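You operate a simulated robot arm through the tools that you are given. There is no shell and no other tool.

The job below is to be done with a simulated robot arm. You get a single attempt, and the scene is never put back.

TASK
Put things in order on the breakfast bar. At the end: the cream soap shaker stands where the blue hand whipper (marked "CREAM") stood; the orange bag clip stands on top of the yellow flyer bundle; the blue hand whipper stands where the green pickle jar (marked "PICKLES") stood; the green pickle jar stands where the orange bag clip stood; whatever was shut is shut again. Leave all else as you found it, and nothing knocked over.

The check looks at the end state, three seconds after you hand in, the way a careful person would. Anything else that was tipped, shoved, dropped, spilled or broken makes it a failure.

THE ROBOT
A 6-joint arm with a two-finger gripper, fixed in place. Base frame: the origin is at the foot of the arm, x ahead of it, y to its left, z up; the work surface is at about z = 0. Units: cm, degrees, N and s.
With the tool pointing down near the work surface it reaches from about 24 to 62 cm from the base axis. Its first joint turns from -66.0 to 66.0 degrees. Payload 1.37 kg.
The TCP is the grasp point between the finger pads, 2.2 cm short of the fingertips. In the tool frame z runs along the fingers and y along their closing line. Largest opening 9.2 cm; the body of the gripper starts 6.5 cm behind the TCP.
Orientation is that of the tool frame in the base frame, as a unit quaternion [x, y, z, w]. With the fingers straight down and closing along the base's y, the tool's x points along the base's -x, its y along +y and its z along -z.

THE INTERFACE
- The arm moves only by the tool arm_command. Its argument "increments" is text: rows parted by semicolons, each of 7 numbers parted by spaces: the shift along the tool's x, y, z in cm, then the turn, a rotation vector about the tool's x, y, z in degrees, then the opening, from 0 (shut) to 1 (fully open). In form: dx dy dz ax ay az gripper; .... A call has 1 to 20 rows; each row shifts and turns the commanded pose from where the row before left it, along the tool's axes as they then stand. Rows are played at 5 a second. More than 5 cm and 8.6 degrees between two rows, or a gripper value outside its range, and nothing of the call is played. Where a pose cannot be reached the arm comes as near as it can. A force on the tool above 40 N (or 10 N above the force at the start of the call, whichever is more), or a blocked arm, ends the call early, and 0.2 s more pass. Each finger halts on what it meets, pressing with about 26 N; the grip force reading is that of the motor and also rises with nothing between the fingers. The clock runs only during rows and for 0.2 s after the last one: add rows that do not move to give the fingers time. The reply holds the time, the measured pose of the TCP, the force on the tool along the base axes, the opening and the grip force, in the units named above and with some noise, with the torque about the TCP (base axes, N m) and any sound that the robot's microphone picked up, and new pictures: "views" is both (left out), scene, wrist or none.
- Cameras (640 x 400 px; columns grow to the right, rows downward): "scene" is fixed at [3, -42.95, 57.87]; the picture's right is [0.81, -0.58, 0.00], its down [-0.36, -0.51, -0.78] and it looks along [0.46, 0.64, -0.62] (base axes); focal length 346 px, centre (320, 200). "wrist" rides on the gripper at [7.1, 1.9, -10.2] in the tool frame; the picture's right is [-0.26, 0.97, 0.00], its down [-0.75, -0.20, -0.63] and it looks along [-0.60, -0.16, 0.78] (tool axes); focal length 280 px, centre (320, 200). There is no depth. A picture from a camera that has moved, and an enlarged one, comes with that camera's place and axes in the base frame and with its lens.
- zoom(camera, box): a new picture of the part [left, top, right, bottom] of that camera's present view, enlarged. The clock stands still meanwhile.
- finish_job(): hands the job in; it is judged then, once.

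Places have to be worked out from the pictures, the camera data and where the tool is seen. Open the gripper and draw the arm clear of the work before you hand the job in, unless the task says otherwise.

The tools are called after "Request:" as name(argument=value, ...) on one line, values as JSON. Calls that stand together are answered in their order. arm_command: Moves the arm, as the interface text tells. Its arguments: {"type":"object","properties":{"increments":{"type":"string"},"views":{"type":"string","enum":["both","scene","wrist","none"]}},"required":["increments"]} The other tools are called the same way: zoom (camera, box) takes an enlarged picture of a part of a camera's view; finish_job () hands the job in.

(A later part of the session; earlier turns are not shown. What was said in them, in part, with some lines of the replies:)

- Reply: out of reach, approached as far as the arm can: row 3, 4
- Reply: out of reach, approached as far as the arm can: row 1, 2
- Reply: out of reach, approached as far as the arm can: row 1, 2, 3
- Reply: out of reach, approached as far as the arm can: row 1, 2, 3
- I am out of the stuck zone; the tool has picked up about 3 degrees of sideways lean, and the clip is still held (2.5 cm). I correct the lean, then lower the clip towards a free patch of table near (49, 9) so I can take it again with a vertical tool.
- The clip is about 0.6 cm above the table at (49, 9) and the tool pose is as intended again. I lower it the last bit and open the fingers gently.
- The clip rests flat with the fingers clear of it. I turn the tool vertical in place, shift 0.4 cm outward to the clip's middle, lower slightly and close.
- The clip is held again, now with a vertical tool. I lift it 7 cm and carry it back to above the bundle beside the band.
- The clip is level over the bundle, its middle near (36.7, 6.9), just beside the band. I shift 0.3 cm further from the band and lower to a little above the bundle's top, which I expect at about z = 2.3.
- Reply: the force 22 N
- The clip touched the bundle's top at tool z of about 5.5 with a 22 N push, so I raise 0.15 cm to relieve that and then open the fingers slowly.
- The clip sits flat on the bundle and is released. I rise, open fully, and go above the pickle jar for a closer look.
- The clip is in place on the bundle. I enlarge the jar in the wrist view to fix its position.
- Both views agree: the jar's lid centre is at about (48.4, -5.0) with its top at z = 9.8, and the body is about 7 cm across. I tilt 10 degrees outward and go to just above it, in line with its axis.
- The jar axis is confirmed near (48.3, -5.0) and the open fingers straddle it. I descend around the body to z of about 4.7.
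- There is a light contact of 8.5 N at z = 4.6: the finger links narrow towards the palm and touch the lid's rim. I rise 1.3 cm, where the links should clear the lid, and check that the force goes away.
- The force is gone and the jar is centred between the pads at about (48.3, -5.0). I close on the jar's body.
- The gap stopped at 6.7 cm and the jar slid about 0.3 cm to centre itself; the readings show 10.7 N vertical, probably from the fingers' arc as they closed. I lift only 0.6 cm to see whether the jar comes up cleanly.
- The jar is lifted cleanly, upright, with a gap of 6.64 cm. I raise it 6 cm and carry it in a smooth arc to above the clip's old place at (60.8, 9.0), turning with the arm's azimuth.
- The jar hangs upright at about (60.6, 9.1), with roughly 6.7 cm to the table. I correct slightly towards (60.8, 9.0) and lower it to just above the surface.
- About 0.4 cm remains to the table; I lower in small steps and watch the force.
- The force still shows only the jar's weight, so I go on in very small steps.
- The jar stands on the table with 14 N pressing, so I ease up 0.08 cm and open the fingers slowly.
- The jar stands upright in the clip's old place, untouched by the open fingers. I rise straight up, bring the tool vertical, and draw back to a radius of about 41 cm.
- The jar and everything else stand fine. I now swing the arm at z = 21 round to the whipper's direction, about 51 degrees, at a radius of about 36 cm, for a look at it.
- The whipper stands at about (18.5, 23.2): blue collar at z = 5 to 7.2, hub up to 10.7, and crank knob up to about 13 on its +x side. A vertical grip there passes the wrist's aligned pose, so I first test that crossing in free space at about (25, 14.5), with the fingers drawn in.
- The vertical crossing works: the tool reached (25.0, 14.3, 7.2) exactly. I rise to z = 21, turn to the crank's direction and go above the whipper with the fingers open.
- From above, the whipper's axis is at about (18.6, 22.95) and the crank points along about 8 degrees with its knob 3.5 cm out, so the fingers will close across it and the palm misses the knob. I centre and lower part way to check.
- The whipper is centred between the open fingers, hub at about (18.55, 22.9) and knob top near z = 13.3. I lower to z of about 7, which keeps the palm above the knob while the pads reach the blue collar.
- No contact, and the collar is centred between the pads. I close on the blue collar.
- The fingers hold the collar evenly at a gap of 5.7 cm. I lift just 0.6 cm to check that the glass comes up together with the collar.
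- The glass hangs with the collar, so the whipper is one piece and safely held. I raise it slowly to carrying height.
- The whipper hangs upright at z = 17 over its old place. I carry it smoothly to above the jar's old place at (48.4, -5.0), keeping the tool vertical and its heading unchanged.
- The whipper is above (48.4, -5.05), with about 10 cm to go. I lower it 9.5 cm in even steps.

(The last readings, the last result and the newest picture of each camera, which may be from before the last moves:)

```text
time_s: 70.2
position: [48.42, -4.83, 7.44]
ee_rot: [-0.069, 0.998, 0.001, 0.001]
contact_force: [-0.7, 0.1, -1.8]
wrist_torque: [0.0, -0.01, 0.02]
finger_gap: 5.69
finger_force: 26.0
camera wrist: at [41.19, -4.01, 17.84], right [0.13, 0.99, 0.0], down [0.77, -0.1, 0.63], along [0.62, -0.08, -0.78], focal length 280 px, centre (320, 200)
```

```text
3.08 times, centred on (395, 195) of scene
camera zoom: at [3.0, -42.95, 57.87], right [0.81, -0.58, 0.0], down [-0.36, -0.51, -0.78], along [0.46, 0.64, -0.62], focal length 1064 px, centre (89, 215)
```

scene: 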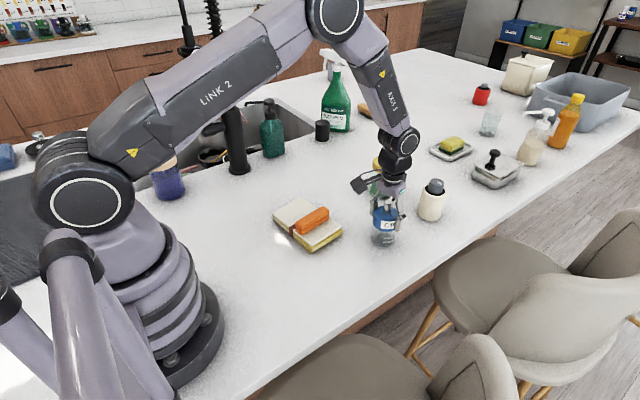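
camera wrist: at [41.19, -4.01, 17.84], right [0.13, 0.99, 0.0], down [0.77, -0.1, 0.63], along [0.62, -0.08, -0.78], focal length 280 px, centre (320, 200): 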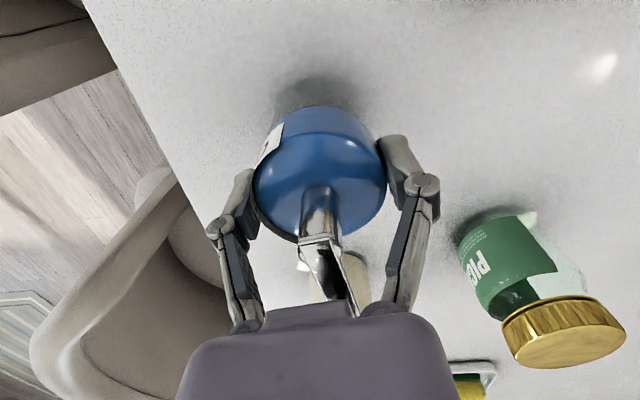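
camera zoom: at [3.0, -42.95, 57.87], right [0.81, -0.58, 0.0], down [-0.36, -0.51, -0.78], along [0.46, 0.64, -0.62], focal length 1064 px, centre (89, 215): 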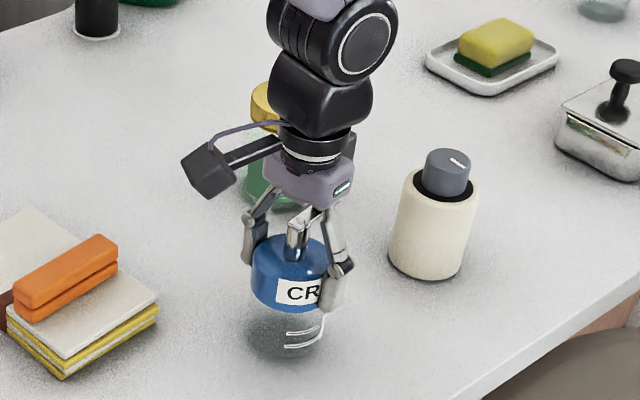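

About half a centimetre remains; I lower in small steps and watch the vertical force.

Request:
arm_command(increments="0 0 0.13 0 0 0 0; 0 0 0.13 0 0 0 0; 0 0 0.12 0 0 0 0; 0 0 0 0 0 0 0; 0 0 0.05 0 0 0 0; 0 0 0 0 0 0 0", views="none")

```text
time_s: 71.6
position: [48.47, -4.9, 7.0]
ee_rot: [-0.069, 0.998, 0.0, 0.0]
contact_force: [0.4, 0.0, -1.5]
wrist_torque: [-0.02, -0.02, -0.01]
finger_gap: 5.7
finger_force: 26.3
```

Still only its weight of about 1.5 N, so I continue with smaller steps until it touches.

Request:
arm_command(increments="0 0 0.05 0 0 0 0; 0 0 0.05 0 0 0 0; 0 0 0 0 0 0 0; 0 0 0 0 0 0 0", views="none")

```text
time_s: 72.6
position: [48.54, -4.83, 7.11]
ee_rot: [-0.07, 0.998, 0.0, 0.001]
contact_force: [-1.3, -4.2, 7.5]
wrist_torque: [-0.09, 0.18, 0.02]
finger_gap: 5.73
finger_force: 26.0
```

It touches down with 7.5 N, so I open the fingers slowly.

Request:
arm_command(increments="0 0 -0.03 0 0 0 0; 0 0 0 0 0 0 0.66; 0 0 0 0 0 0 0.72; 0 0 0 0 0 0 0.8; 0 0 0 0 0 0 0.9; 0 0 0 0 0 0 1; 0 0 0 0 0 0 1; 0 0 0 0 0 0 1", views="both")

Request:
zoom(camera="scene", box=[330, 130, 460, 260])

```text
time_s: 74.4
position: [48.41, -4.68, 6.96]
ee_rot: [-0.068, 0.998, 0.0, 0.0]
contact_force: [0.2, 0.1, -0.2]
wrist_torque: [-0.01, 0.02, 0.0]
finger_gap: 9.18
finger_force: 0.1
camera wrist: at [41.2, -3.92, 17.3], right [0.13, 0.99, 0.0], down [0.77, -0.1, 0.63], along [0.62, -0.08, -0.78], focal length 280 px, centre (320, 200)
```

scene: 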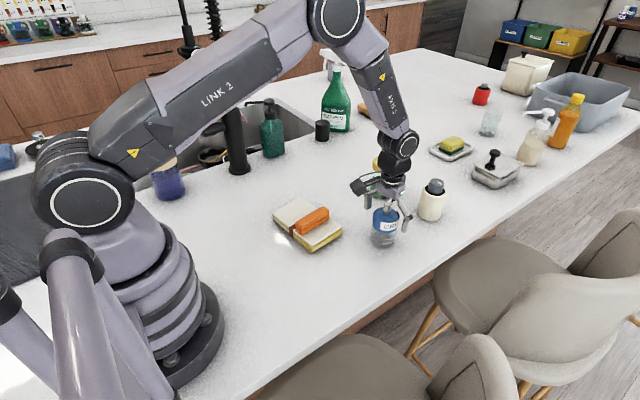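
wrist: 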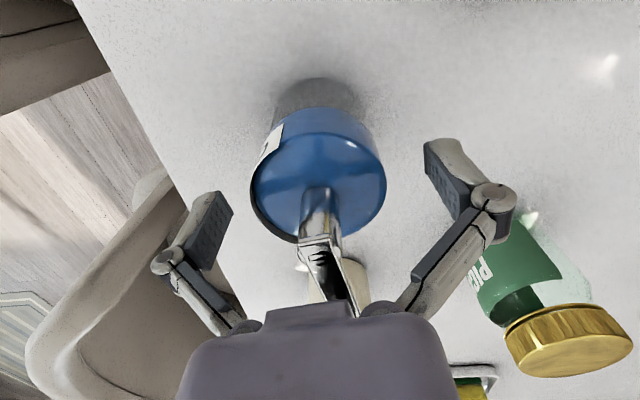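

```text
3.08 times, centred on (395, 195) of scene
camera zoom: at [3.0, -42.95, 57.87], right [0.81, -0.58, 0.0], down [-0.36, -0.51, -0.78], along [0.46, 0.64, -0.62], focal length 1064 px, centre (89, 215)
```

zoom: 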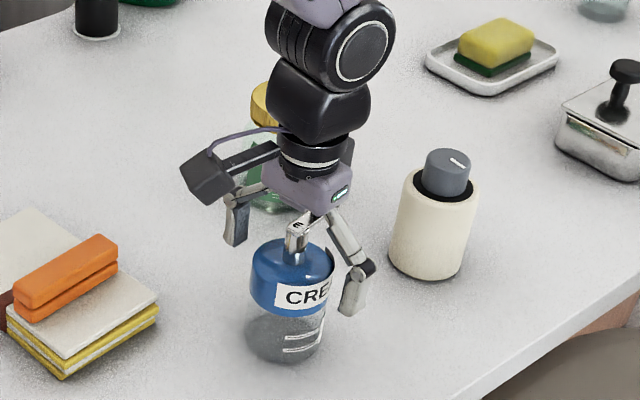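

The whipper stands upright and released at about (48.4, -4.85). I rise clear of it; for the shaker I plan to come from the +y side, yawed -35 and tilted 20 degrees, so the camera stays clear of the whipper's crank.

Request:
arm_command(increments="0 0 -1.5 0 0 0 1; 0 0 -2.8 0 0 0 1; 0 0 -3.2 0 0 0 1; 0 0 -3.2 0 0 0 1; 0 0 -3.3 0 0 0 1; -3.05 2.0 0 0 0 0 1; -3.05 2.0 0 0 0 0 1; 0 0 0 0 0 7.15 1; 0 0 0 0 0 7.15 1; 0 0 0 0 0 7.15 1; 0 0 0 0 0 7.15 1; 0 0 0 0 0 7.15 1; 0 0 0 0 0 7.15 1; 0 0 0 0 -6.67 0 1; 0 0 0 0 -6.67 0 1; 0 0 0 0 -6.66 0 1; 0 0 0 0 0 0 1; 0 0 0 0 0 0 1; 0 0 0 0 0 0 1", views="both")

Request:
zoom(camera="scene", box=[340, 140, 460, 260])

```text
time_s: 78.4
position: [54.06, -0.03, 20.99]
ee_rot: [0.297, 0.939, -0.053, 0.165]
contact_force: [0.2, -0.8, -0.7]
wrist_torque: [-0.01, -0.03, 0.02]
finger_gap: 9.21
finger_force: 0.0
camera wrist: at [46.75, 7.29, 28.32], right [0.75, 0.65, 0.09], down [0.29, -0.45, 0.84], along [0.59, -0.61, -0.53], focal length 280 px, centre (320, 200)
```

scene: 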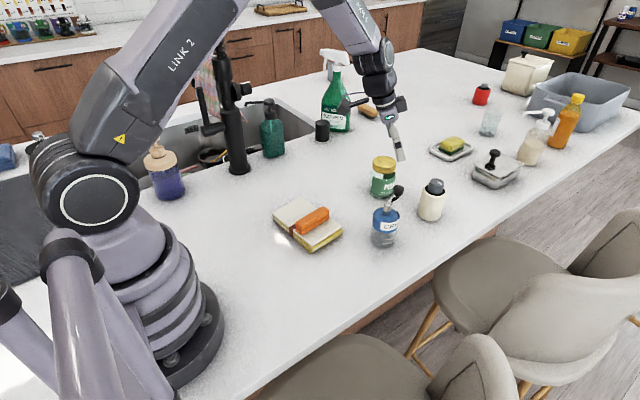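
wrist: 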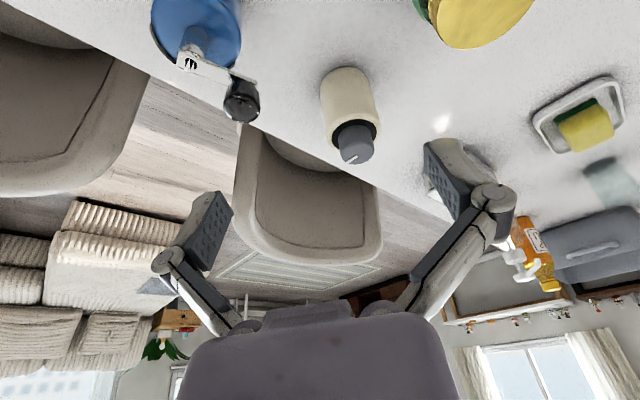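

```text
3.33 times, centred on (400, 200) of scene
camera zoom: at [3.0, -42.95, 57.87], right [0.81, -0.58, 0.0], down [-0.36, -0.51, -0.78], along [0.46, 0.64, -0.62], focal length 1153 px, centre (53, 200)
```

zoom: 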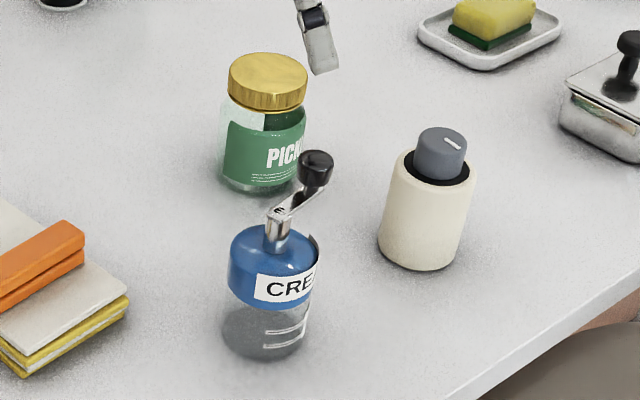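

The whipper, jar and bundle are all standing well, and the tool holds the planned tilt. I enlarge the shaker in the wrist view to measure it.

Request:
zoom(camera="wrist", box=[290, 50, 410, 180])

```text
3.08 times, centred on (350, 115) of wrist
camera zoom: at [46.75, 7.29, 28.32], right [0.75, 0.65, 0.09], down [0.29, -0.45, 0.84], along [0.59, -0.61, -0.53], focal length 863 px, centre (228, 462)
```

zoom: 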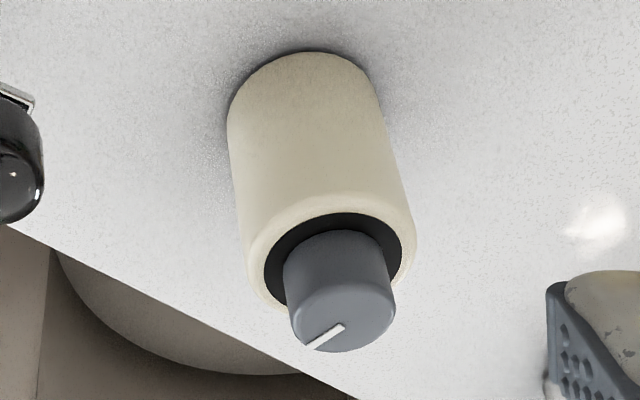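

The shaker's axis is at about (64.5, -5.05), with a 5.8 cm body and cap top near z = 10. I move to a hover above it with the fingers open.

Request:
arm_command(increments="-2.09 0.507 2.645 0 0 0 1; -2.09 0.507 2.645 0 0 0 1; -2.09 0.507 2.645 0 0 0 1; -2.09 0.507 2.645 0 0 0 1; 0 0 0 0 0 0 1; 0 0 0 0 0 0 1; 0 0 0 0 0 0 1", views="both")

Request:
zoom(camera="scene", box=[350, 110, 490, 250])

```text
time_s: 80.0
position: [64.66, -4.71, 13.96]
ee_rot: [0.296, 0.939, -0.052, 0.166]
contact_force: [0.2, -0.1, 0.0]
wrist_torque: [0.0, 0.02, -0.03]
finger_gap: 9.21
finger_force: 0.0
camera wrist: at [57.36, 2.49, 21.28], right [0.75, 0.65, 0.09], down [0.29, -0.45, 0.84], along [0.59, -0.61, -0.53], focal length 280 px, centre (320, 200)
```

scene: 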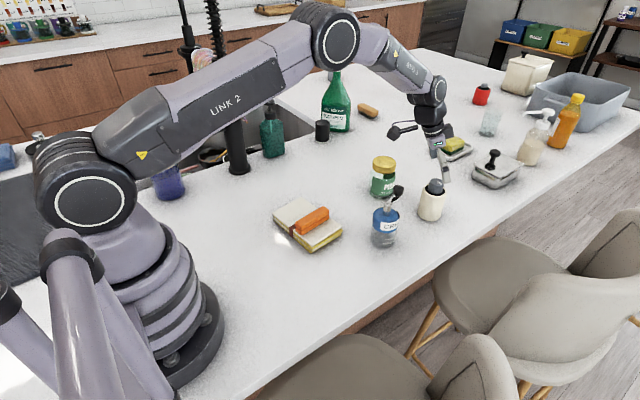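
wrist: 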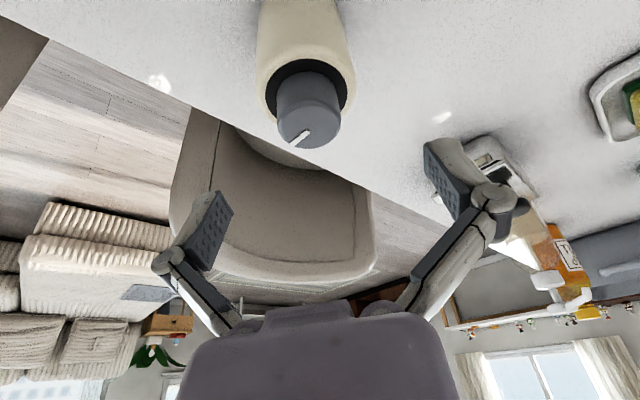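

```text
2.86 times, centred on (420, 180) of scene
camera zoom: at [3.0, -42.95, 57.87], right [0.81, -0.58, 0.0], down [-0.36, -0.51, -0.78], along [0.46, 0.64, -0.62], focal length 988 px, centre (34, 257)
```

zoom: 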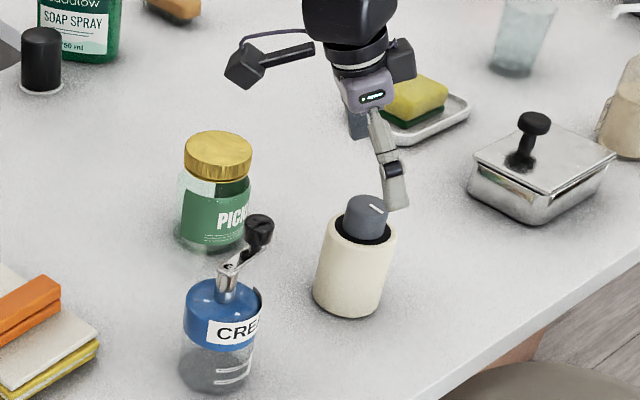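

Re-measured from here the shaker's axis is about (64.3, -4.95). I trim the offset and descend with the fingers either side of its body to z of about 4.9.

Request:
arm_command(increments="0.2 -0.17 -0.06 0 0 0 1; 0.63 0 1.733 0 0 0 1; 0.63 0 1.733 0 0 0 1; 0.63 0 1.733 0 0 0 1; 0.63 0 1.733 0 0 0 1; 0.63 0 1.733 0 0 0 1; 0 0 0 0 0 0 1; 0 0 0 0 0 0 1", views="both")

Request:
zoom(camera="scene", box=[350, 110, 490, 250])

Request:
zoom(camera="wrist", box=[140, 30, 540, 310])

```text
time_s: 81.8
position: [64.29, -4.88, 4.75]
ee_rot: [0.296, 0.939, -0.052, 0.165]
contact_force: [-0.1, -0.1, -0.2]
wrist_torque: [0.02, 0.01, 0.05]
finger_gap: 9.23
finger_force: 0.2
camera wrist: at [56.99, 2.42, 12.07], right [0.75, 0.65, 0.09], down [0.29, -0.45, 0.84], along [0.59, -0.61, -0.53], focal length 280 px, centre (320, 200)
```

scene: 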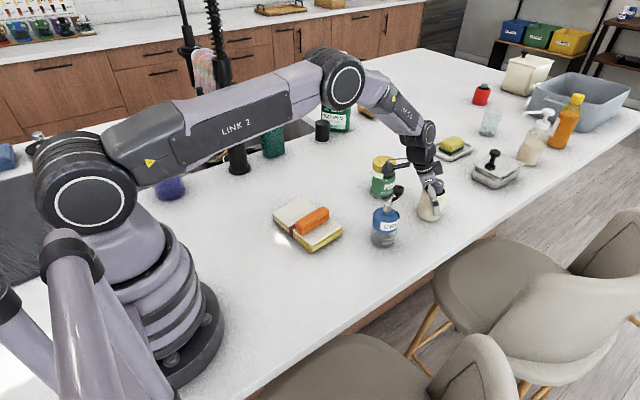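
wrist: 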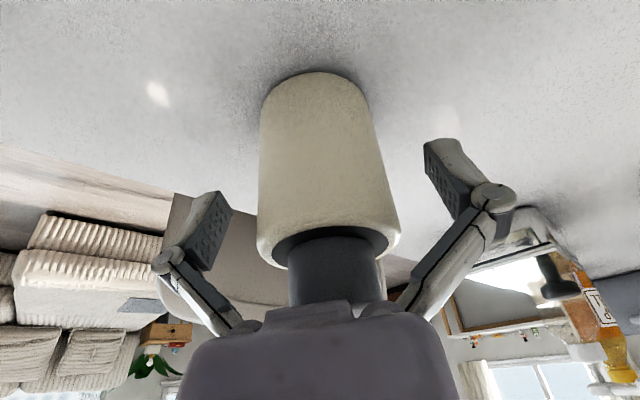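

```text
2.86 times, centred on (420, 180) of scene
camera zoom: at [3.0, -42.95, 57.87], right [0.81, -0.58, 0.0], down [-0.36, -0.51, -0.78], along [0.46, 0.64, -0.62], focal length 988 px, centre (34, 257)
```

zoom: 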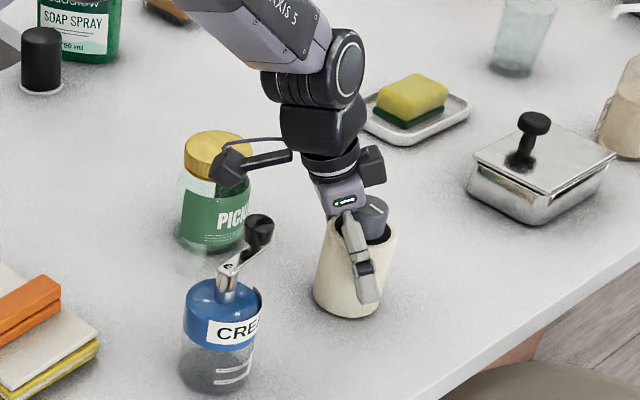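

```text
1.43 times, centred on (340, 170) of wrist
camera zoom: at [56.99, 2.42, 12.07], right [0.75, 0.65, 0.09], down [0.29, -0.45, 0.84], along [0.59, -0.61, -0.53], focal length 401 px, centre (291, 243)
```

zoom: 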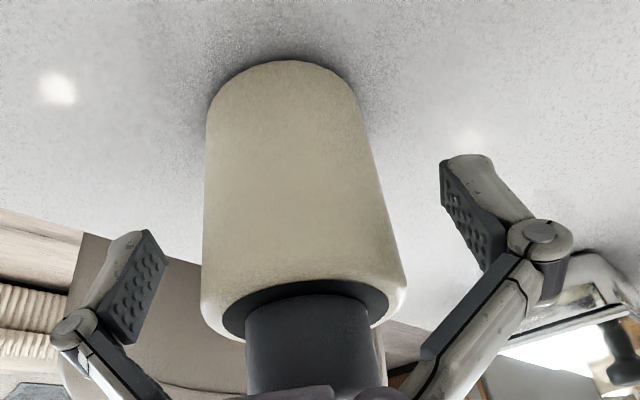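

No contact, and the shaker's body is centred between the pads. I close the fingers on it.

Request:
arm_command(increments="0 0 0 0 0 0 0.85; 0 0 0 0 0 0 0.75; 0 0 0 0 0 0 0.65; 0 0 0 0 0 0 0.5; 0 0 0 0 0 0 0.3; 0 0 0 0 0 0 0; 0 0 0 0 0 0 0; 0 0 0 0 0 0 0", views="both")

```text
time_s: 83.6
position: [64.22, -4.87, 4.92]
ee_rot: [0.296, 0.939, -0.052, 0.166]
contact_force: [-1.1, 0.5, 2.1]
wrist_torque: [-0.02, 0.13, 0.0]
finger_gap: 5.66
finger_force: 26.1
camera wrist: at [56.99, 2.42, 12.1], right [0.75, 0.65, 0.09], down [0.29, -0.45, 0.84], along [0.59, -0.61, -0.53], focal length 280 px, centre (320, 200)
```

scene: 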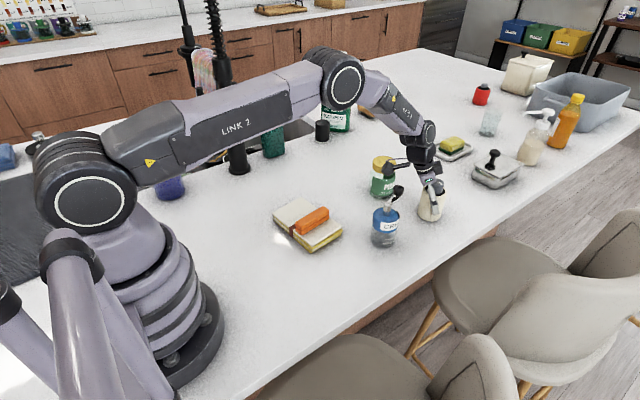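
wrist: 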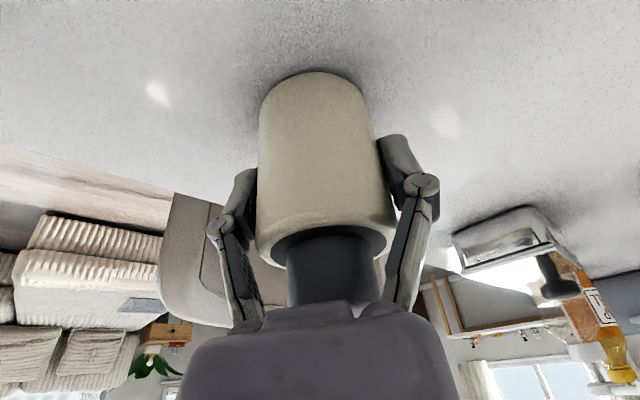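

The shaker is gripped evenly at 5.66 cm. I lift it a little to test the hold, then raise it well above the jar's height.

Request:
arm_command(increments="-0.1 0 -0.28 0 0 0 0; -0.1 0 -0.28 0 0 0 0; -0.34 0 -0.94 0 0 0 0; -0.68 0 -1.88 0 0 0 0; -0.68 0 -1.88 0 0 0 0; -0.68 0 -1.88 0 0 0 0; -0.68 0 -1.88 0 0 0 0; -0.68 0 -1.88 0 0 0 0; -0.34 0 -0.94 0 0 0 0; 0 0 0 0 0 0 0; 0 0 0 0 0 0 0", views="both")

```text
time_s: 86.0
position: [64.16, -4.85, 17.37]
ee_rot: [0.296, 0.939, -0.052, 0.165]
contact_force: [0.1, 0.6, 0.0]
wrist_torque: [0.03, 0.01, 0.04]
finger_gap: 5.67
finger_force: 26.5
camera wrist: at [56.95, 2.45, 24.71], right [0.75, 0.65, 0.09], down [0.29, -0.45, 0.84], along [0.59, -0.61, -0.53], focal length 280 px, centre (320, 200)
```

scene: 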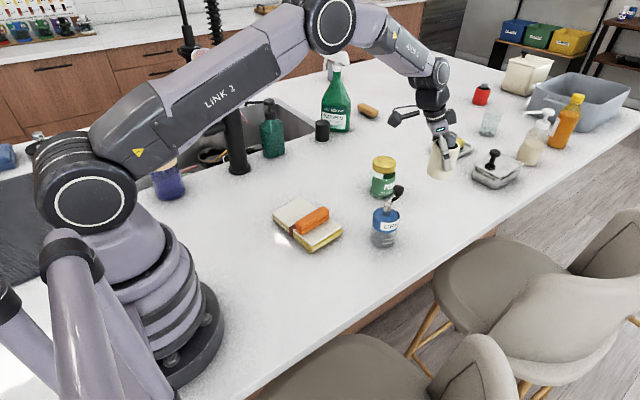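
wrist: 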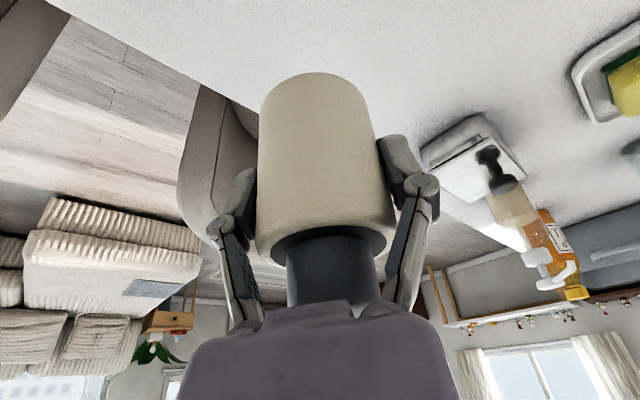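

The shaker hangs upright, its bottom about 12.6 cm up. I carry it over the jar's height to a free patch near (49, 19), keeping the same tool orientation.

Request:
arm_command(increments="1.024 0.453 -0.373 0 0 0 0; 2.048 0.907 -0.745 0 0 0 0; 2.048 0.907 -0.745 0 0 0 0; 2.048 0.907 -0.745 0 0 0 0; 2.048 0.907 -0.745 0 0 0 0; 2.048 0.907 -0.745 0 0 0 0; 2.048 0.907 -0.745 0 0 0 0; 2.048 0.907 -0.745 0 0 0 0; 2.048 0.907 -0.745 0 0 0 0; 2.048 0.907 -0.745 0 0 0 0; 2.048 0.907 -0.745 0 0 0 0; 2.048 0.907 -0.745 0 0 0 0; 1.024 0.453 -0.373 0 0 0 0; 0 0 0 0 0 0 0; 0 0 0 0 0 0 0", views="both")

```text
time_s: 89.2
position: [48.89, 19.17, 17.25]
ee_rot: [0.296, 0.939, -0.053, 0.165]
contact_force: [0.5, -0.6, -0.3]
wrist_torque: [0.01, -0.01, -0.02]
finger_gap: 5.71
finger_force: 26.0
camera wrist: at [41.72, 26.38, 24.56], right [0.75, 0.65, 0.09], down [0.29, -0.45, 0.84], along [0.59, -0.61, -0.53], focal length 280 px, centre (320, 200)
```

scene: 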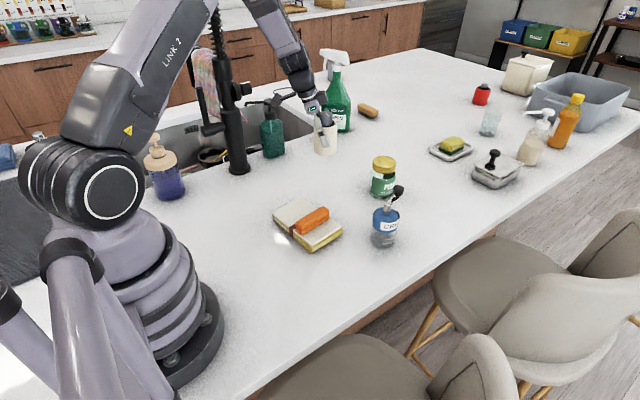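
wrist: 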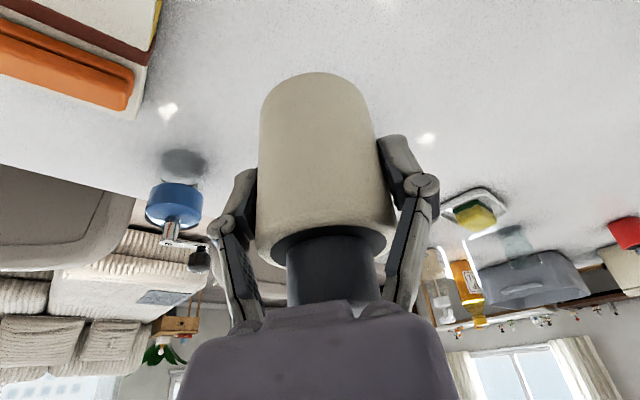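

I am above the free patch at (48.9, 19). I lower the shaker to just above the counter.

Request:
arm_command(increments="0.4 0 1.1 0 0 0 0; 0.68 0 1.88 0 0 0 0; 0.68 0 1.88 0 0 0 0; 0.68 0 1.88 0 0 0 0; 0.68 0 1.88 0 0 0 0; 0.54 0 1.5 0 0 0 0; 0.36 0 1.0 0 0 0 0; 0 0 0 0 0 0 0; 0 0 0 0 0 0 0", views="both")

```text
time_s: 91.2
position: [48.96, 19.03, 5.32]
ee_rot: [0.296, 0.939, -0.053, 0.165]
contact_force: [-0.3, 0.1, -1.2]
wrist_torque: [0.02, 0.01, 0.0]
finger_gap: 5.7
finger_force: 26.4
camera wrist: at [41.78, 26.3, 12.77], right [0.75, 0.65, 0.09], down [0.29, -0.45, 0.84], along [0.59, -0.61, -0.53], focal length 280 px, centre (320, 200)
```

scene: 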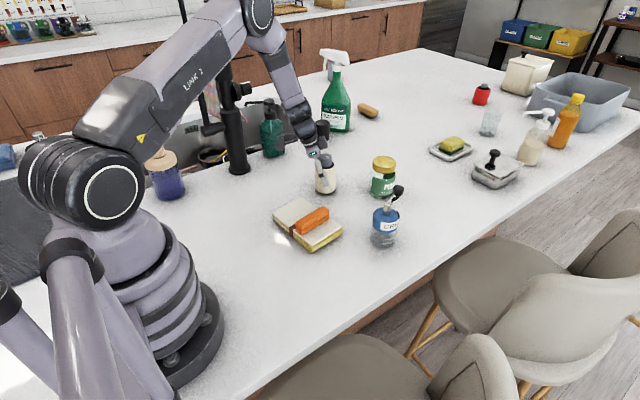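
wrist: 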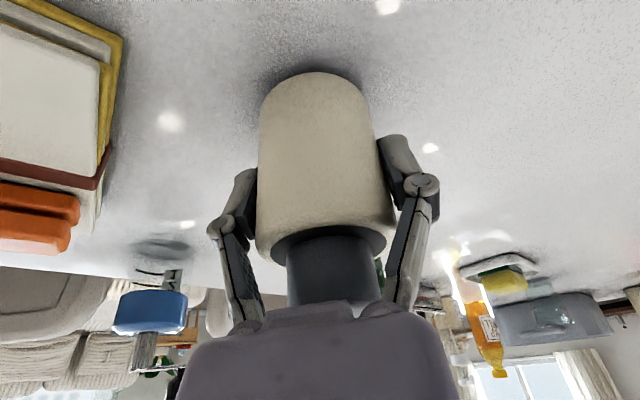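

About 0.7 cm remains; I lower in small steps until the vertical force shows contact.

Request:
arm_command(increments="0.05 0 0.14 0 0 0 0; 0.05 0 0.14 0 0 0 0; 0.05 0 0.14 0 0 0 0; 0.034 0 0.094 0 0 0 0; 0 0 0 0 0 0 0; 0.017 0 0.047 0 0 0 0; 0 0 0 0 0 0 0", views="none")

```text
time_s: 92.8
position: [49.04, 18.99, 4.87]
ee_rot: [0.296, 0.939, -0.052, 0.165]
contact_force: [-0.1, -0.4, -3.3]
wrist_torque: [0.01, -0.01, -0.01]
finger_gap: 5.67
finger_force: 26.4
```

Still free, with weight only. I go on in small steps.

Request:
arm_command(increments="0.017 0 0.047 0 0 0 0; 0 0 0 0 0 0 0; 0.017 0 0.047 0 0 0 0; 0 0 0 0 0 0 0", views="none")

```text
time_s: 93.8
position: [49.03, 19.02, 4.81]
ee_rot: [0.297, 0.939, -0.052, 0.166]
contact_force: [-0.4, -0.6, -0.1]
wrist_torque: [-0.09, 0.04, 0.05]
finger_gap: 5.67
finger_force: 26.2
```

The weight reading has just gone, so it is about to rest. One more small step, then I open slowly.

Request:
arm_command(increments="0.017 0 0.047 0 0 0 0; 0 0 0 0 0 0 0; 0 0 0 0 0 0 0.66; 0 0 0 0 0 0 0.72; 0 0 0 0 0 0 0.8; 0 0 0 0 0 0 0.9; 0 0 0 0 0 0 1; 0 0 0 0 0 0 1; 0 0 0 0 0 0 1", views="both")

Request:
zoom(camera="scene", box=[270, 90, 410, 230])

```text
time_s: 95.8
position: [49.07, 19.06, 4.78]
ee_rot: [0.296, 0.939, -0.052, 0.166]
contact_force: [-0.4, 0.6, 0.2]
wrist_torque: [-0.02, 0.01, -0.01]
finger_gap: 9.22
finger_force: 0.1
camera wrist: at [41.85, 26.34, 12.03], right [0.75, 0.65, 0.09], down [0.29, -0.45, 0.84], along [0.59, -0.61, -0.53], focal length 280 px, centre (320, 200)
```

scene: 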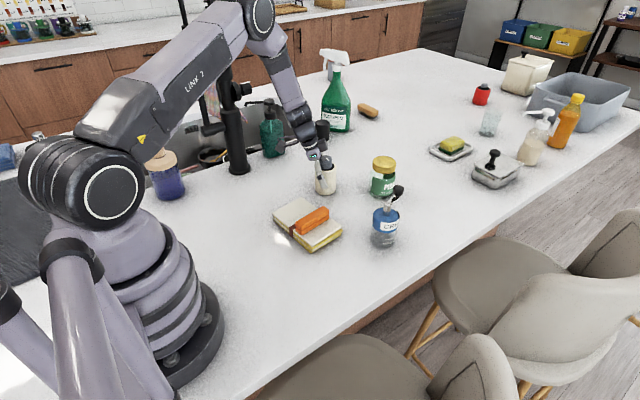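
wrist: 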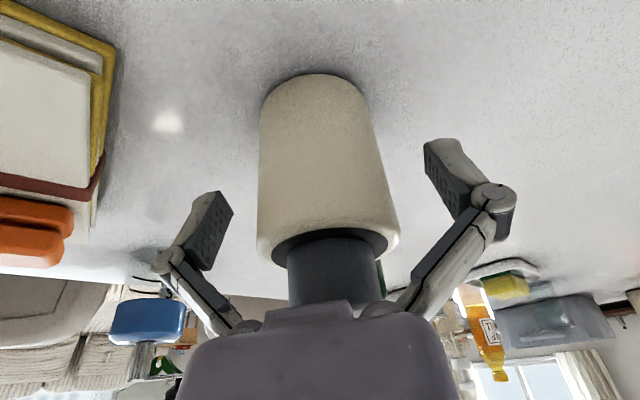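

```text
2.86 times, centred on (340, 160) of scene
camera zoom: at [3.0, -42.95, 57.87], right [0.81, -0.58, 0.0], down [-0.36, -0.51, -0.78], along [0.46, 0.64, -0.62], focal length 988 px, centre (263, 314)
```

zoom: 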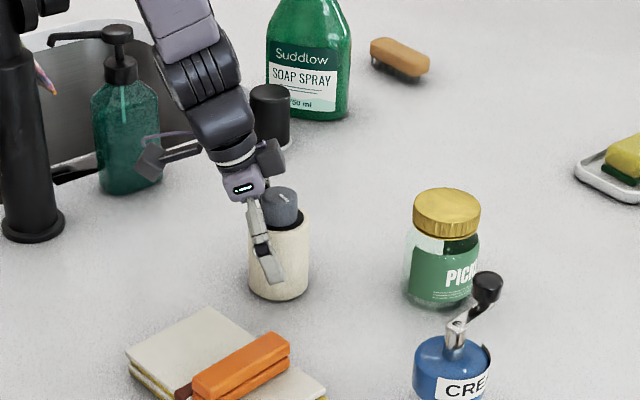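

The shaker stands upright at (49, 19). I rise above it, return the tool to vertical and yaw it to about +8 degrees for a fresh vertical grip.

Request:
arm_command(increments="-0.5 0 -1.4 0 0 0 1; -0.95 0 -2.62 0 0 0 1; -0.95 0 -2.62 0 0 0 1; -0.95 0 -2.62 0 0 0 1; -0.6 0 -1.65 0 0 0 1; 0 0 0 0 6.67 0 1; 0 0 0 0 6.67 0 1; 0 0 0 0 6.66 0 1; 0 0 0 0 0 -7.17 1; 0 0 0 0 0 -7.17 1; 0 0 0 0 0 -7.17 1; 0 0 0 0 0 -7.17 1; 0 0 0 0 0 -7.17 1; 0 0 0 0 0 -7.17 1; 0 0 0 0 0 0 1; 0 0 0 0 0 0 1; 0 0 0 0 0 0 1", views="both")

Request:
zoom(camera="wrist", box=[240, 40, 400, 190])

```text
time_s: 99.4
position: [49.14, 19.04, 16.4]
ee_rot: [-0.071, 0.998, 0.0, 0.001]
contact_force: [-0.1, -0.6, 0.7]
wrist_torque: [0.01, 0.0, 0.03]
finger_gap: 9.21
finger_force: 0.0
camera wrist: at [41.79, 19.88, 26.72], right [0.12, 0.99, 0.0], down [0.77, -0.1, 0.63], along [0.62, -0.08, -0.78], focal length 280 px, centre (320, 200)
```

scene: 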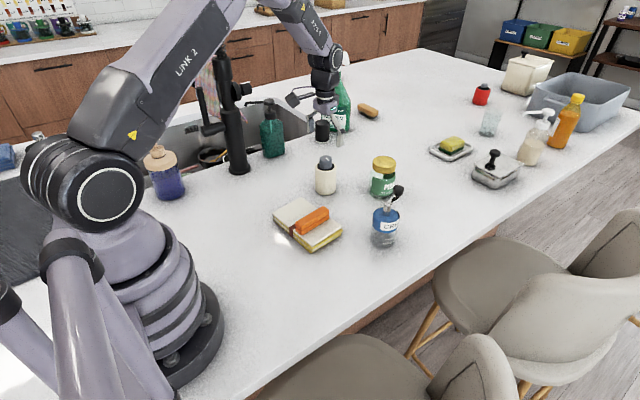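
wrist: 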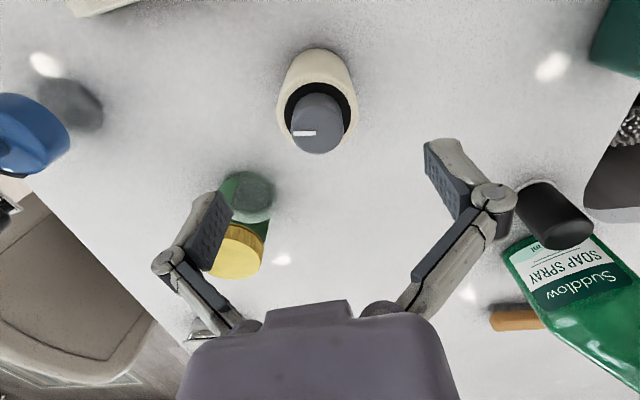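

```text
2.67 times, centred on (320, 115) of wrist
camera zoom: at [41.79, 19.88, 26.72], right [0.12, 0.99, 0.0], down [0.77, -0.1, 0.63], along [0.62, -0.08, -0.78], focal length 748 px, centre (320, 427)
```

zoom: 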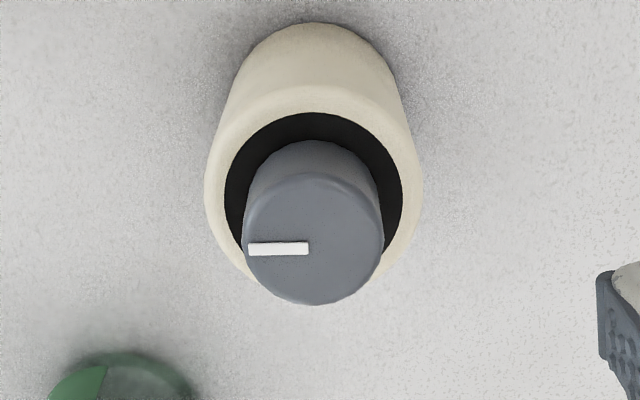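

The shaker's axis is at about (49.25, 18.8), only slightly off the tool axis. I centre, descend around its body to z = 4.9 and check.

Request:
arm_command(increments="-0.13 -0.22 0 0 0 0 1; 0 0 2 0 0 0 1; 0 0 2 0 0 0 1; 0 0 2 0 0 0 1; 0 0 2 0 0 0 1; 0 0 2 0 0 0 1; 0 0 1.5 0 0 0 1; 0 0 0 0 0 0 1; 0 0 0 0 0 0 1", views="both")

```text
time_s: 101.4
position: [49.28, 18.96, 4.96]
ee_rot: [-0.071, 0.997, 0.0, 0.0]
contact_force: [0.1, 0.2, 0.5]
wrist_torque: [0.0, -0.01, 0.0]
finger_gap: 9.2
finger_force: 0.1
camera wrist: at [42.0, 19.7, 15.24], right [0.12, 0.99, 0.0], down [0.77, -0.1, 0.63], along [0.62, -0.08, -0.78], focal length 280 px, centre (320, 200)
```

scene: 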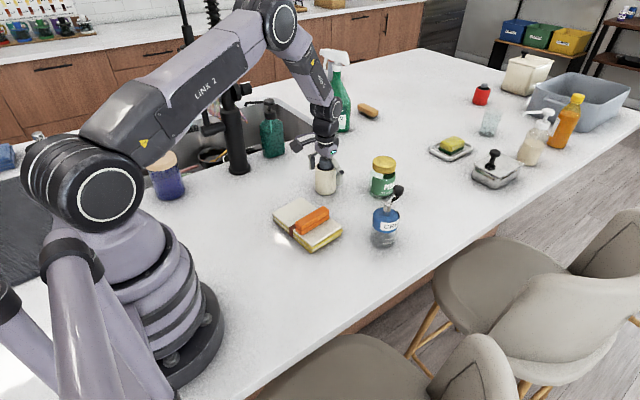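
wrist: 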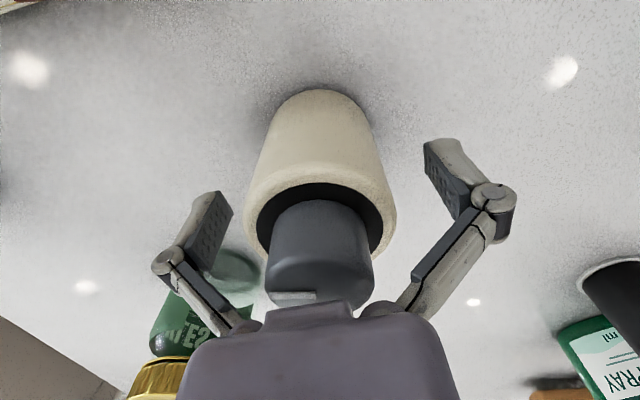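

The shaker is centred and nothing touches. I close on its body and lift a few millimetres to test the hold.

Request:
arm_command(increments="0 0 0 0 0 0 0.85; 0 0 0 0 0 0 0.75; 0 0 0 0 0 0 0.65; 0 0 0 0 0 0 0.5; 0 0 0 0 0 0 0.3; 0 0 0 0 0 0 0; 0 0 0 0 0 0 0; 0 0 0 0 0 0 0; 0 0 -0.2 0 0 0 0; 0 0 -0.3 0 0 0 0; 0 0 0 0 0 0 0; 0 0 0 0 0 0 0", views="wrist")

```text
time_s: 104.0
position: [49.18, 19.0, 5.35]
ee_rot: [-0.07, 0.998, 0.0, 0.0]
contact_force: [-0.7, -0.6, -1.8]
wrist_torque: [-0.01, 0.0, -0.01]
finger_gap: 5.7
finger_force: 26.2
camera wrist: at [41.92, 19.68, 15.68], right [0.12, 0.99, 0.0], down [0.77, -0.1, 0.63], along [0.62, -0.08, -0.78], focal length 280 px, centre (320, 200)
```

wrist: 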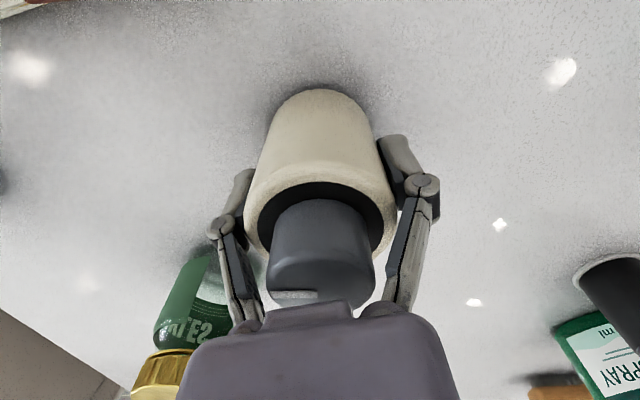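

The shaker is held (5.7 cm gap, about 2 N of weight). I raise it 10 cm and carry it to above the whipper's old place at (18.6, 22.95).

Request:
arm_command(increments="0 0 -1.5 0 0 0 0; 0 0 -2.2 0 0 0 0; 0 0 -2.4 0 0 0 0; 0 0 -2.4 0 0 0 0; 0 0 -1.5 0 0 0 0; 1.144 0.325 0 0 0 0 0; 2.288 0.65 0 0 0 0 0; 2.288 0.65 0 0 0 0 0; 2.288 0.65 0 0 0 0 0; 2.288 0.65 0 0 0 0 0; 2.288 0.65 0 0 0 0 0; 2.288 0.65 0 0 0 0 0; 2.288 0.65 0 0 0 0 0; 2.288 0.65 0 0 0 0 0; 2.288 0.65 0 0 0 0 0; 2.288 0.65 0 0 0 0 0; 2.288 0.65 0 0 0 0 0; 2.288 0.65 0 0 0 0 0; 1.144 0.325 0 0 0 0 0; 0 0 0 0 0 0 0", views="both")

```text
time_s: 108.2
position: [18.55, 23.01, 15.41]
ee_rot: [-0.071, 0.997, 0.0, -0.001]
contact_force: [1.1, 0.6, -1.3]
wrist_torque: [-0.01, -0.03, 0.01]
finger_gap: 5.7
finger_force: 25.8
camera wrist: at [11.29, 23.83, 25.79], right [0.12, 0.99, 0.0], down [0.77, -0.1, 0.63], along [0.62, -0.08, -0.78], focal length 280 px, centre (320, 200)
```

scene: 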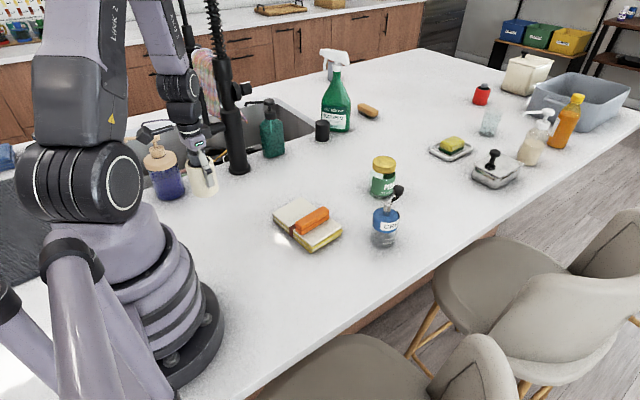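
wrist: 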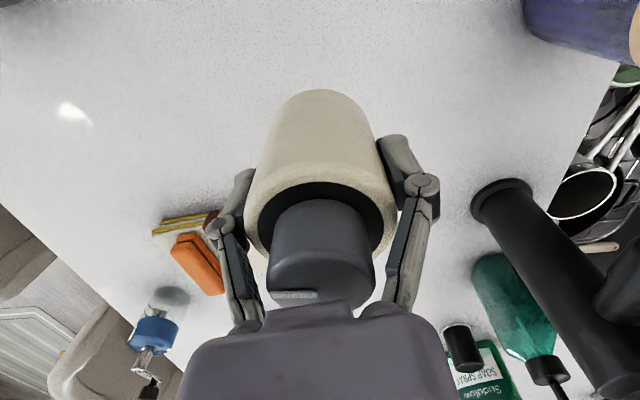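

The shaker is right above (18.6, 22.95), with about 10.5 cm to the counter. I lower it 9.9 cm.

Request:
arm_command(increments="0 0 1 0 0 0 0; 0 0 1.6 0 0 0 0; 0 0 1.6 0 0 0 0; 0 0 1.6 0 0 0 0; 0 0 1.6 0 0 0 0; 0 0 1.5 0 0 0 0; 0 0 1.0 0 0 0 0; 0 0 0 0 0 0 0; 0 0 0 0 0 0 0", views="both")

Request:
zoom(camera="scene", box=[150, 130, 280, 250])

```text
time_s: 110.2
position: [18.48, 23.03, 5.43]
ee_rot: [-0.071, 0.997, 0.001, -0.001]
contact_force: [0.6, -0.3, -1.9]
wrist_torque: [-0.04, 0.0, 0.0]
finger_gap: 5.69
finger_force: 26.3
camera wrist: at [11.17, 23.9, 15.85], right [0.12, 0.99, 0.0], down [0.77, -0.1, 0.63], along [0.62, -0.08, -0.78], focal length 280 px, centre (320, 200)
```

scene: 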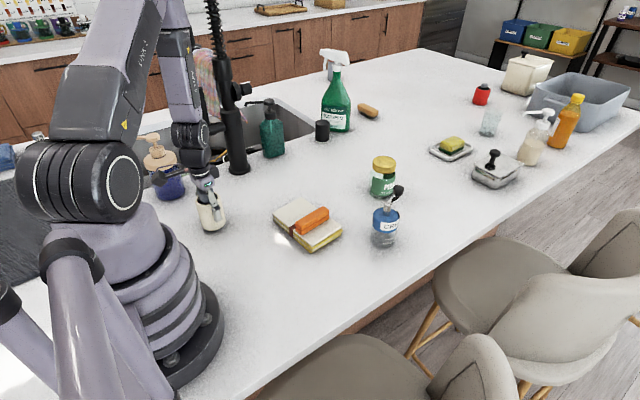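
wrist: 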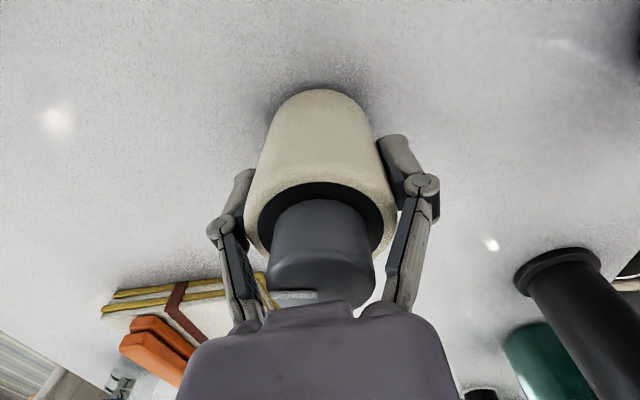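

```text
3.33 times, centred on (215, 190) of scene
camera zoom: at [3.0, -42.95, 57.87], right [0.81, -0.58, 0.0], down [-0.36, -0.51, -0.78], along [0.46, 0.64, -0.62], focal length 1153 px, centre (670, 233)
```

zoom: 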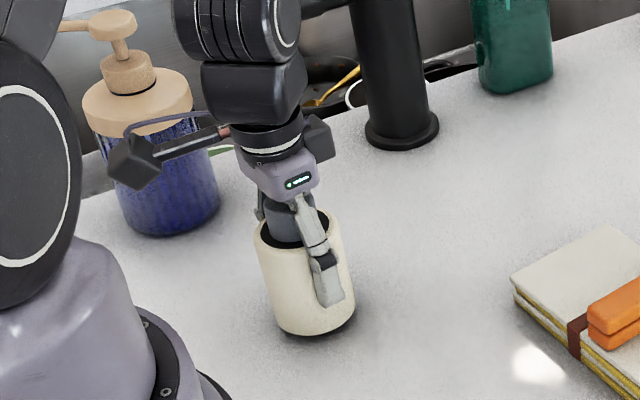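

About 0.6 cm remains; I trim the position by a millimetre and lower in small steps.

Request:
arm_command(increments="-0.09 -0.08 0.12 0 0 0 0; 0 0 0.14 0 0 0 0; 0 0 0.14 0 0 0 0; 0 0 0.08 0 0 0 0; 0 0 0 0 0 0 0; 0 0 0.05 0 0 0 0; 0 0 0 0 0 0 0", views="none")

```text
time_s: 111.8
position: [18.56, 22.85, 5.12]
ee_rot: [-0.07, 0.998, 0.0, 0.0]
contact_force: [0.2, -0.6, 2.8]
wrist_torque: [0.02, 0.03, -0.04]
finger_gap: 5.73
finger_force: 26.2
```

The vertical force rose to about +3 N, so the shaker rests on the counter. I open the fingers slowly.

Request:
arm_command(increments="0 0 0.02 0 0 0 0; 0 0 0 0 0 0 0.66; 0 0 0 0 0 0 0.72; 0 0 0 0 0 0 0.8; 0 0 0 0 0 0 0.9; 0 0 0 0 0 0 1; 0 0 0 0 0 0 1; 0 0 0 0 0 0 1", views="both")

Request:
zoom(camera="scene", box=[150, 130, 280, 250])

```text
time_s: 113.6
position: [18.54, 23.12, 4.9]
ee_rot: [-0.071, 0.997, -0.001, -0.001]
contact_force: [-0.1, 0.0, -0.9]
wrist_torque: [0.02, -0.03, 0.02]
finger_gap: 9.19
finger_force: 0.2
camera wrist: at [11.34, 23.77, 15.27], right [0.12, 0.99, 0.0], down [0.77, -0.1, 0.63], along [0.62, -0.08, -0.78], focal length 280 px, centre (320, 200)
```

scene: 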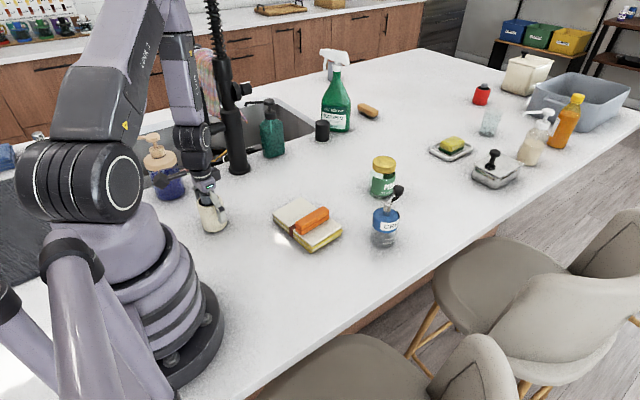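
wrist: 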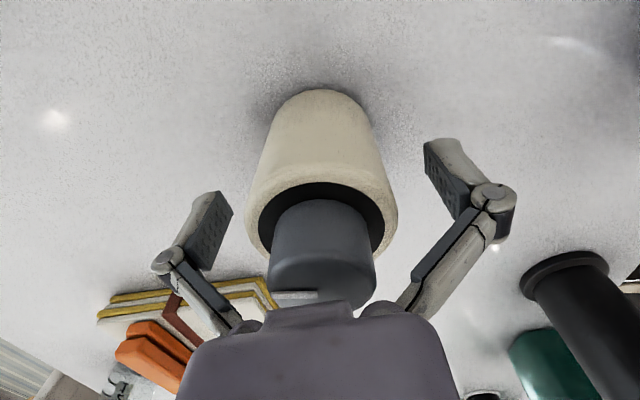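

```text
3.33 times, centred on (215, 190) of scene
camera zoom: at [3.0, -42.95, 57.87], right [0.81, -0.58, 0.0], down [-0.36, -0.51, -0.78], along [0.46, 0.64, -0.62], focal length 1153 px, centre (670, 233)
```

zoom: 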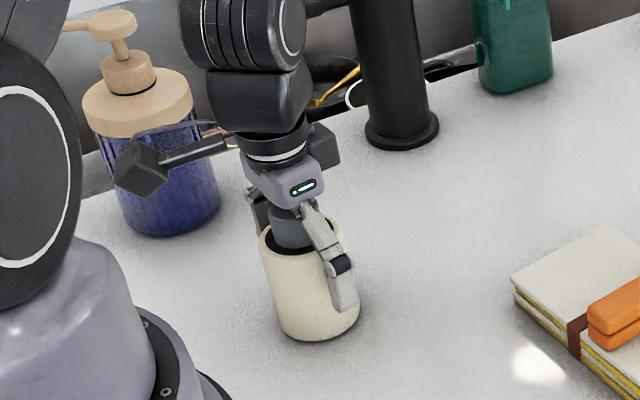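

The shaker stands upright in the whipper's old place with the fingers open. I rise straight up and then move back to near the starting pose, clear of everything.

Request:
arm_command(increments="0 0 -1.5 0 0 0 1; 0 0 -2.5 0 0 0 1; 0 0 -3 0 0 0 1; 0 0 -3 0 0 0 1; 0 0 -3 0 0 0 1; 0 0 -3 0 0 0 1; -1.85 -2.28 0 0 0 0.8 1; -1.85 -2.28 0 0 0 0.8 1; -1.85 -2.28 0 0 0 0.8 1; -1.85 -2.28 0 0 0 0.8 1; -1.85 -2.28 0 0 0 0.8 1; -1.85 -2.28 0 0 0 0.8 1; -1.85 -2.28 0 0 0 0.8 1; -1.85 -2.28 0 0 0 0.8 1; -1.85 -2.28 0 0 0 0.8 1; -1.85 -2.28 0 0 0 0.8 1; 0 0 0 0 0 0 1; 0 0 0 0 0 0 1; 0 0 0 0 0 0 1", views="both")

Request:
zoom(camera="scene", box=[130, 110, 290, 250])

Request:
zoom(camera="scene", box=[260, 140, 460, 260])

Request:
zoom(camera="scene", box=[420, 50, 640, 200])

```text
time_s: 117.6
position: [39.02, 1.83, 21.09]
ee_rot: [-0.001, 1.0, 0.0, 0.0]
contact_force: [0.4, 0.1, -0.5]
wrist_torque: [-0.01, 0.0, -0.01]
finger_gap: 9.2
finger_force: 0.2
camera wrist: at [31.81, 3.53, 31.36], right [0.26, 0.97, 0.0], down [0.75, -0.2, 0.62], along [0.6, -0.16, -0.78], focal length 280 px, centre (320, 200)
```

scene: 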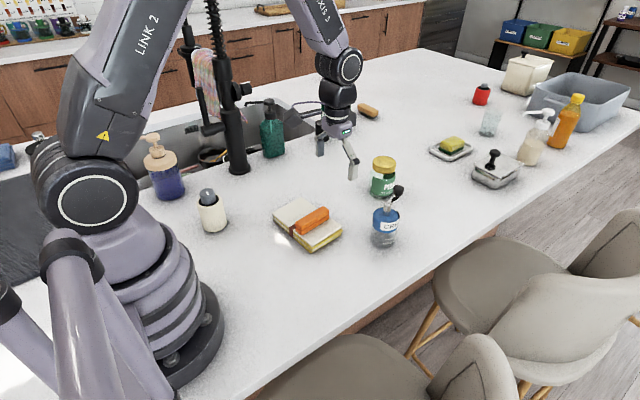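
wrist: 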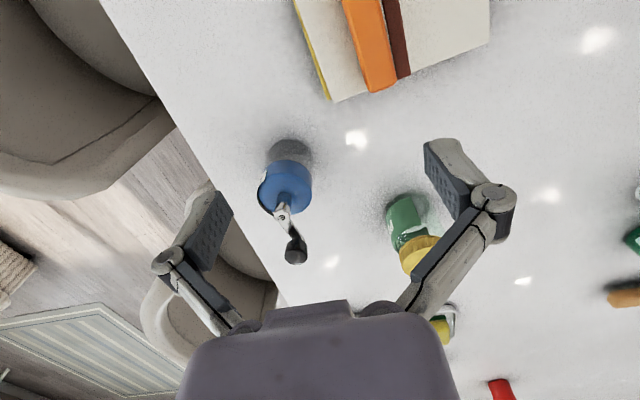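

```text
2.86 times, centred on (210, 180) of scene
camera zoom: at [3.0, -42.95, 57.87], right [0.81, -0.58, 0.0], down [-0.36, -0.51, -0.78], along [0.46, 0.64, -0.62], focal length 988 px, centre (634, 257)
```

zoom: 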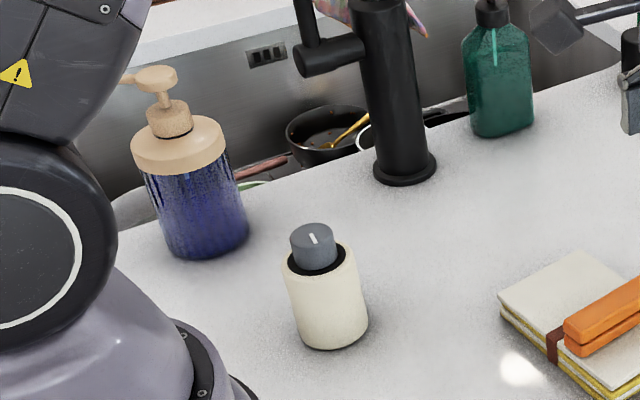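

```text
3.20 times, centred on (360, 200) of scene
camera zoom: at [3.0, -42.95, 57.87], right [0.81, -0.58, 0.0], down [-0.36, -0.51, -0.78], along [0.46, 0.64, -0.62], focal length 1107 px, centre (192, 200)
```

zoom: 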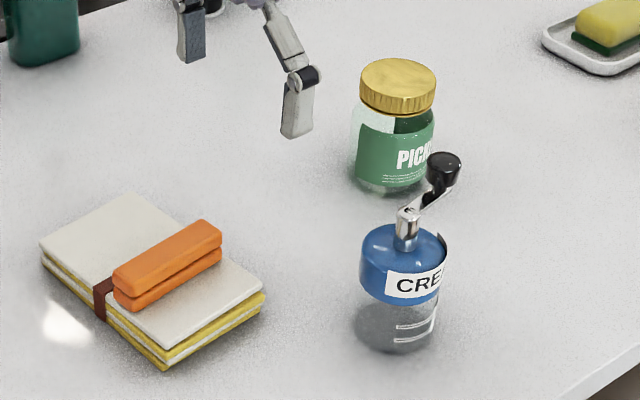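

```text
2.67 times, centred on (530, 125) of scene
camera zoom: at [3.0, -42.95, 57.87], right [0.81, -0.58, 0.0], down [-0.36, -0.51, -0.78], along [0.46, 0.64, -0.62], focal length 922 px, centre (-240, 400)
```

zoom: 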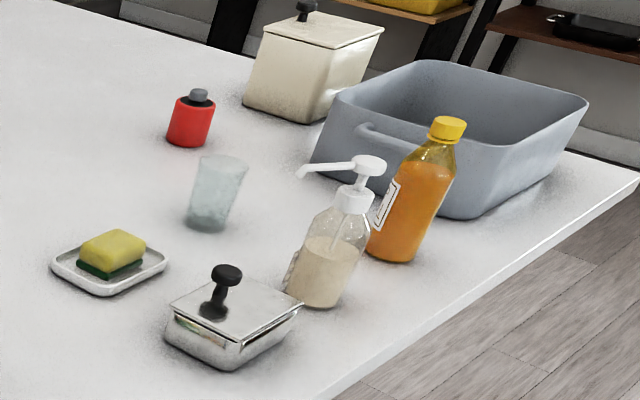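

All four items check out in the latest pictures:
- The shaker stands where the whipper was.
- The clip lies flat on the bundle.
- The whipper stands where the jar was.
- The jar, lid on, stands where the clip was.

Everything else matches the first picture, nothing is tipped, and the arm is clear with its gripper open, so I hand in the job.

Request:
finish_job()

```text
The job is handed in.
```

The breakfast bar is set out as you asked, and I've handed the job in. I don't have the check's verdict. These are the end positions as the last pictures and readings show them:

| Item | Now stands | How close |
|---|---|---|
| Cream soap shaker | Where the blue hand whipper stood, about (18.6, 22.9) | Within a few mm |
| Orange bag clip | Flat on top of the yellow flyer bundle, just beside its band | Fully on the bundle |
| Blue hand whipper | Where the pickle jar stood, about (48.4, -4.9) | Within a few mm |
| Green pickle jar | Where the bag clip stood, about (60.8, 9.0) | Within about half a centimetre, lid still on |

- **Regrips:** I set the clip and the shaker down once on free counter and regripped them. The first grip on each was tilted and would not have reached the final spot.
- **Light contacts:** The gripper touched the jar's lid rim once at about 8 N, and the clip met the bundle with a brief push of about 22 N. Neither tipped anything, and the bundle did not shift.
- **Everything else:** The other items look the same as in the first picture, and nothing is knocked over. The gripper is open and the arm is back near its starting pose.
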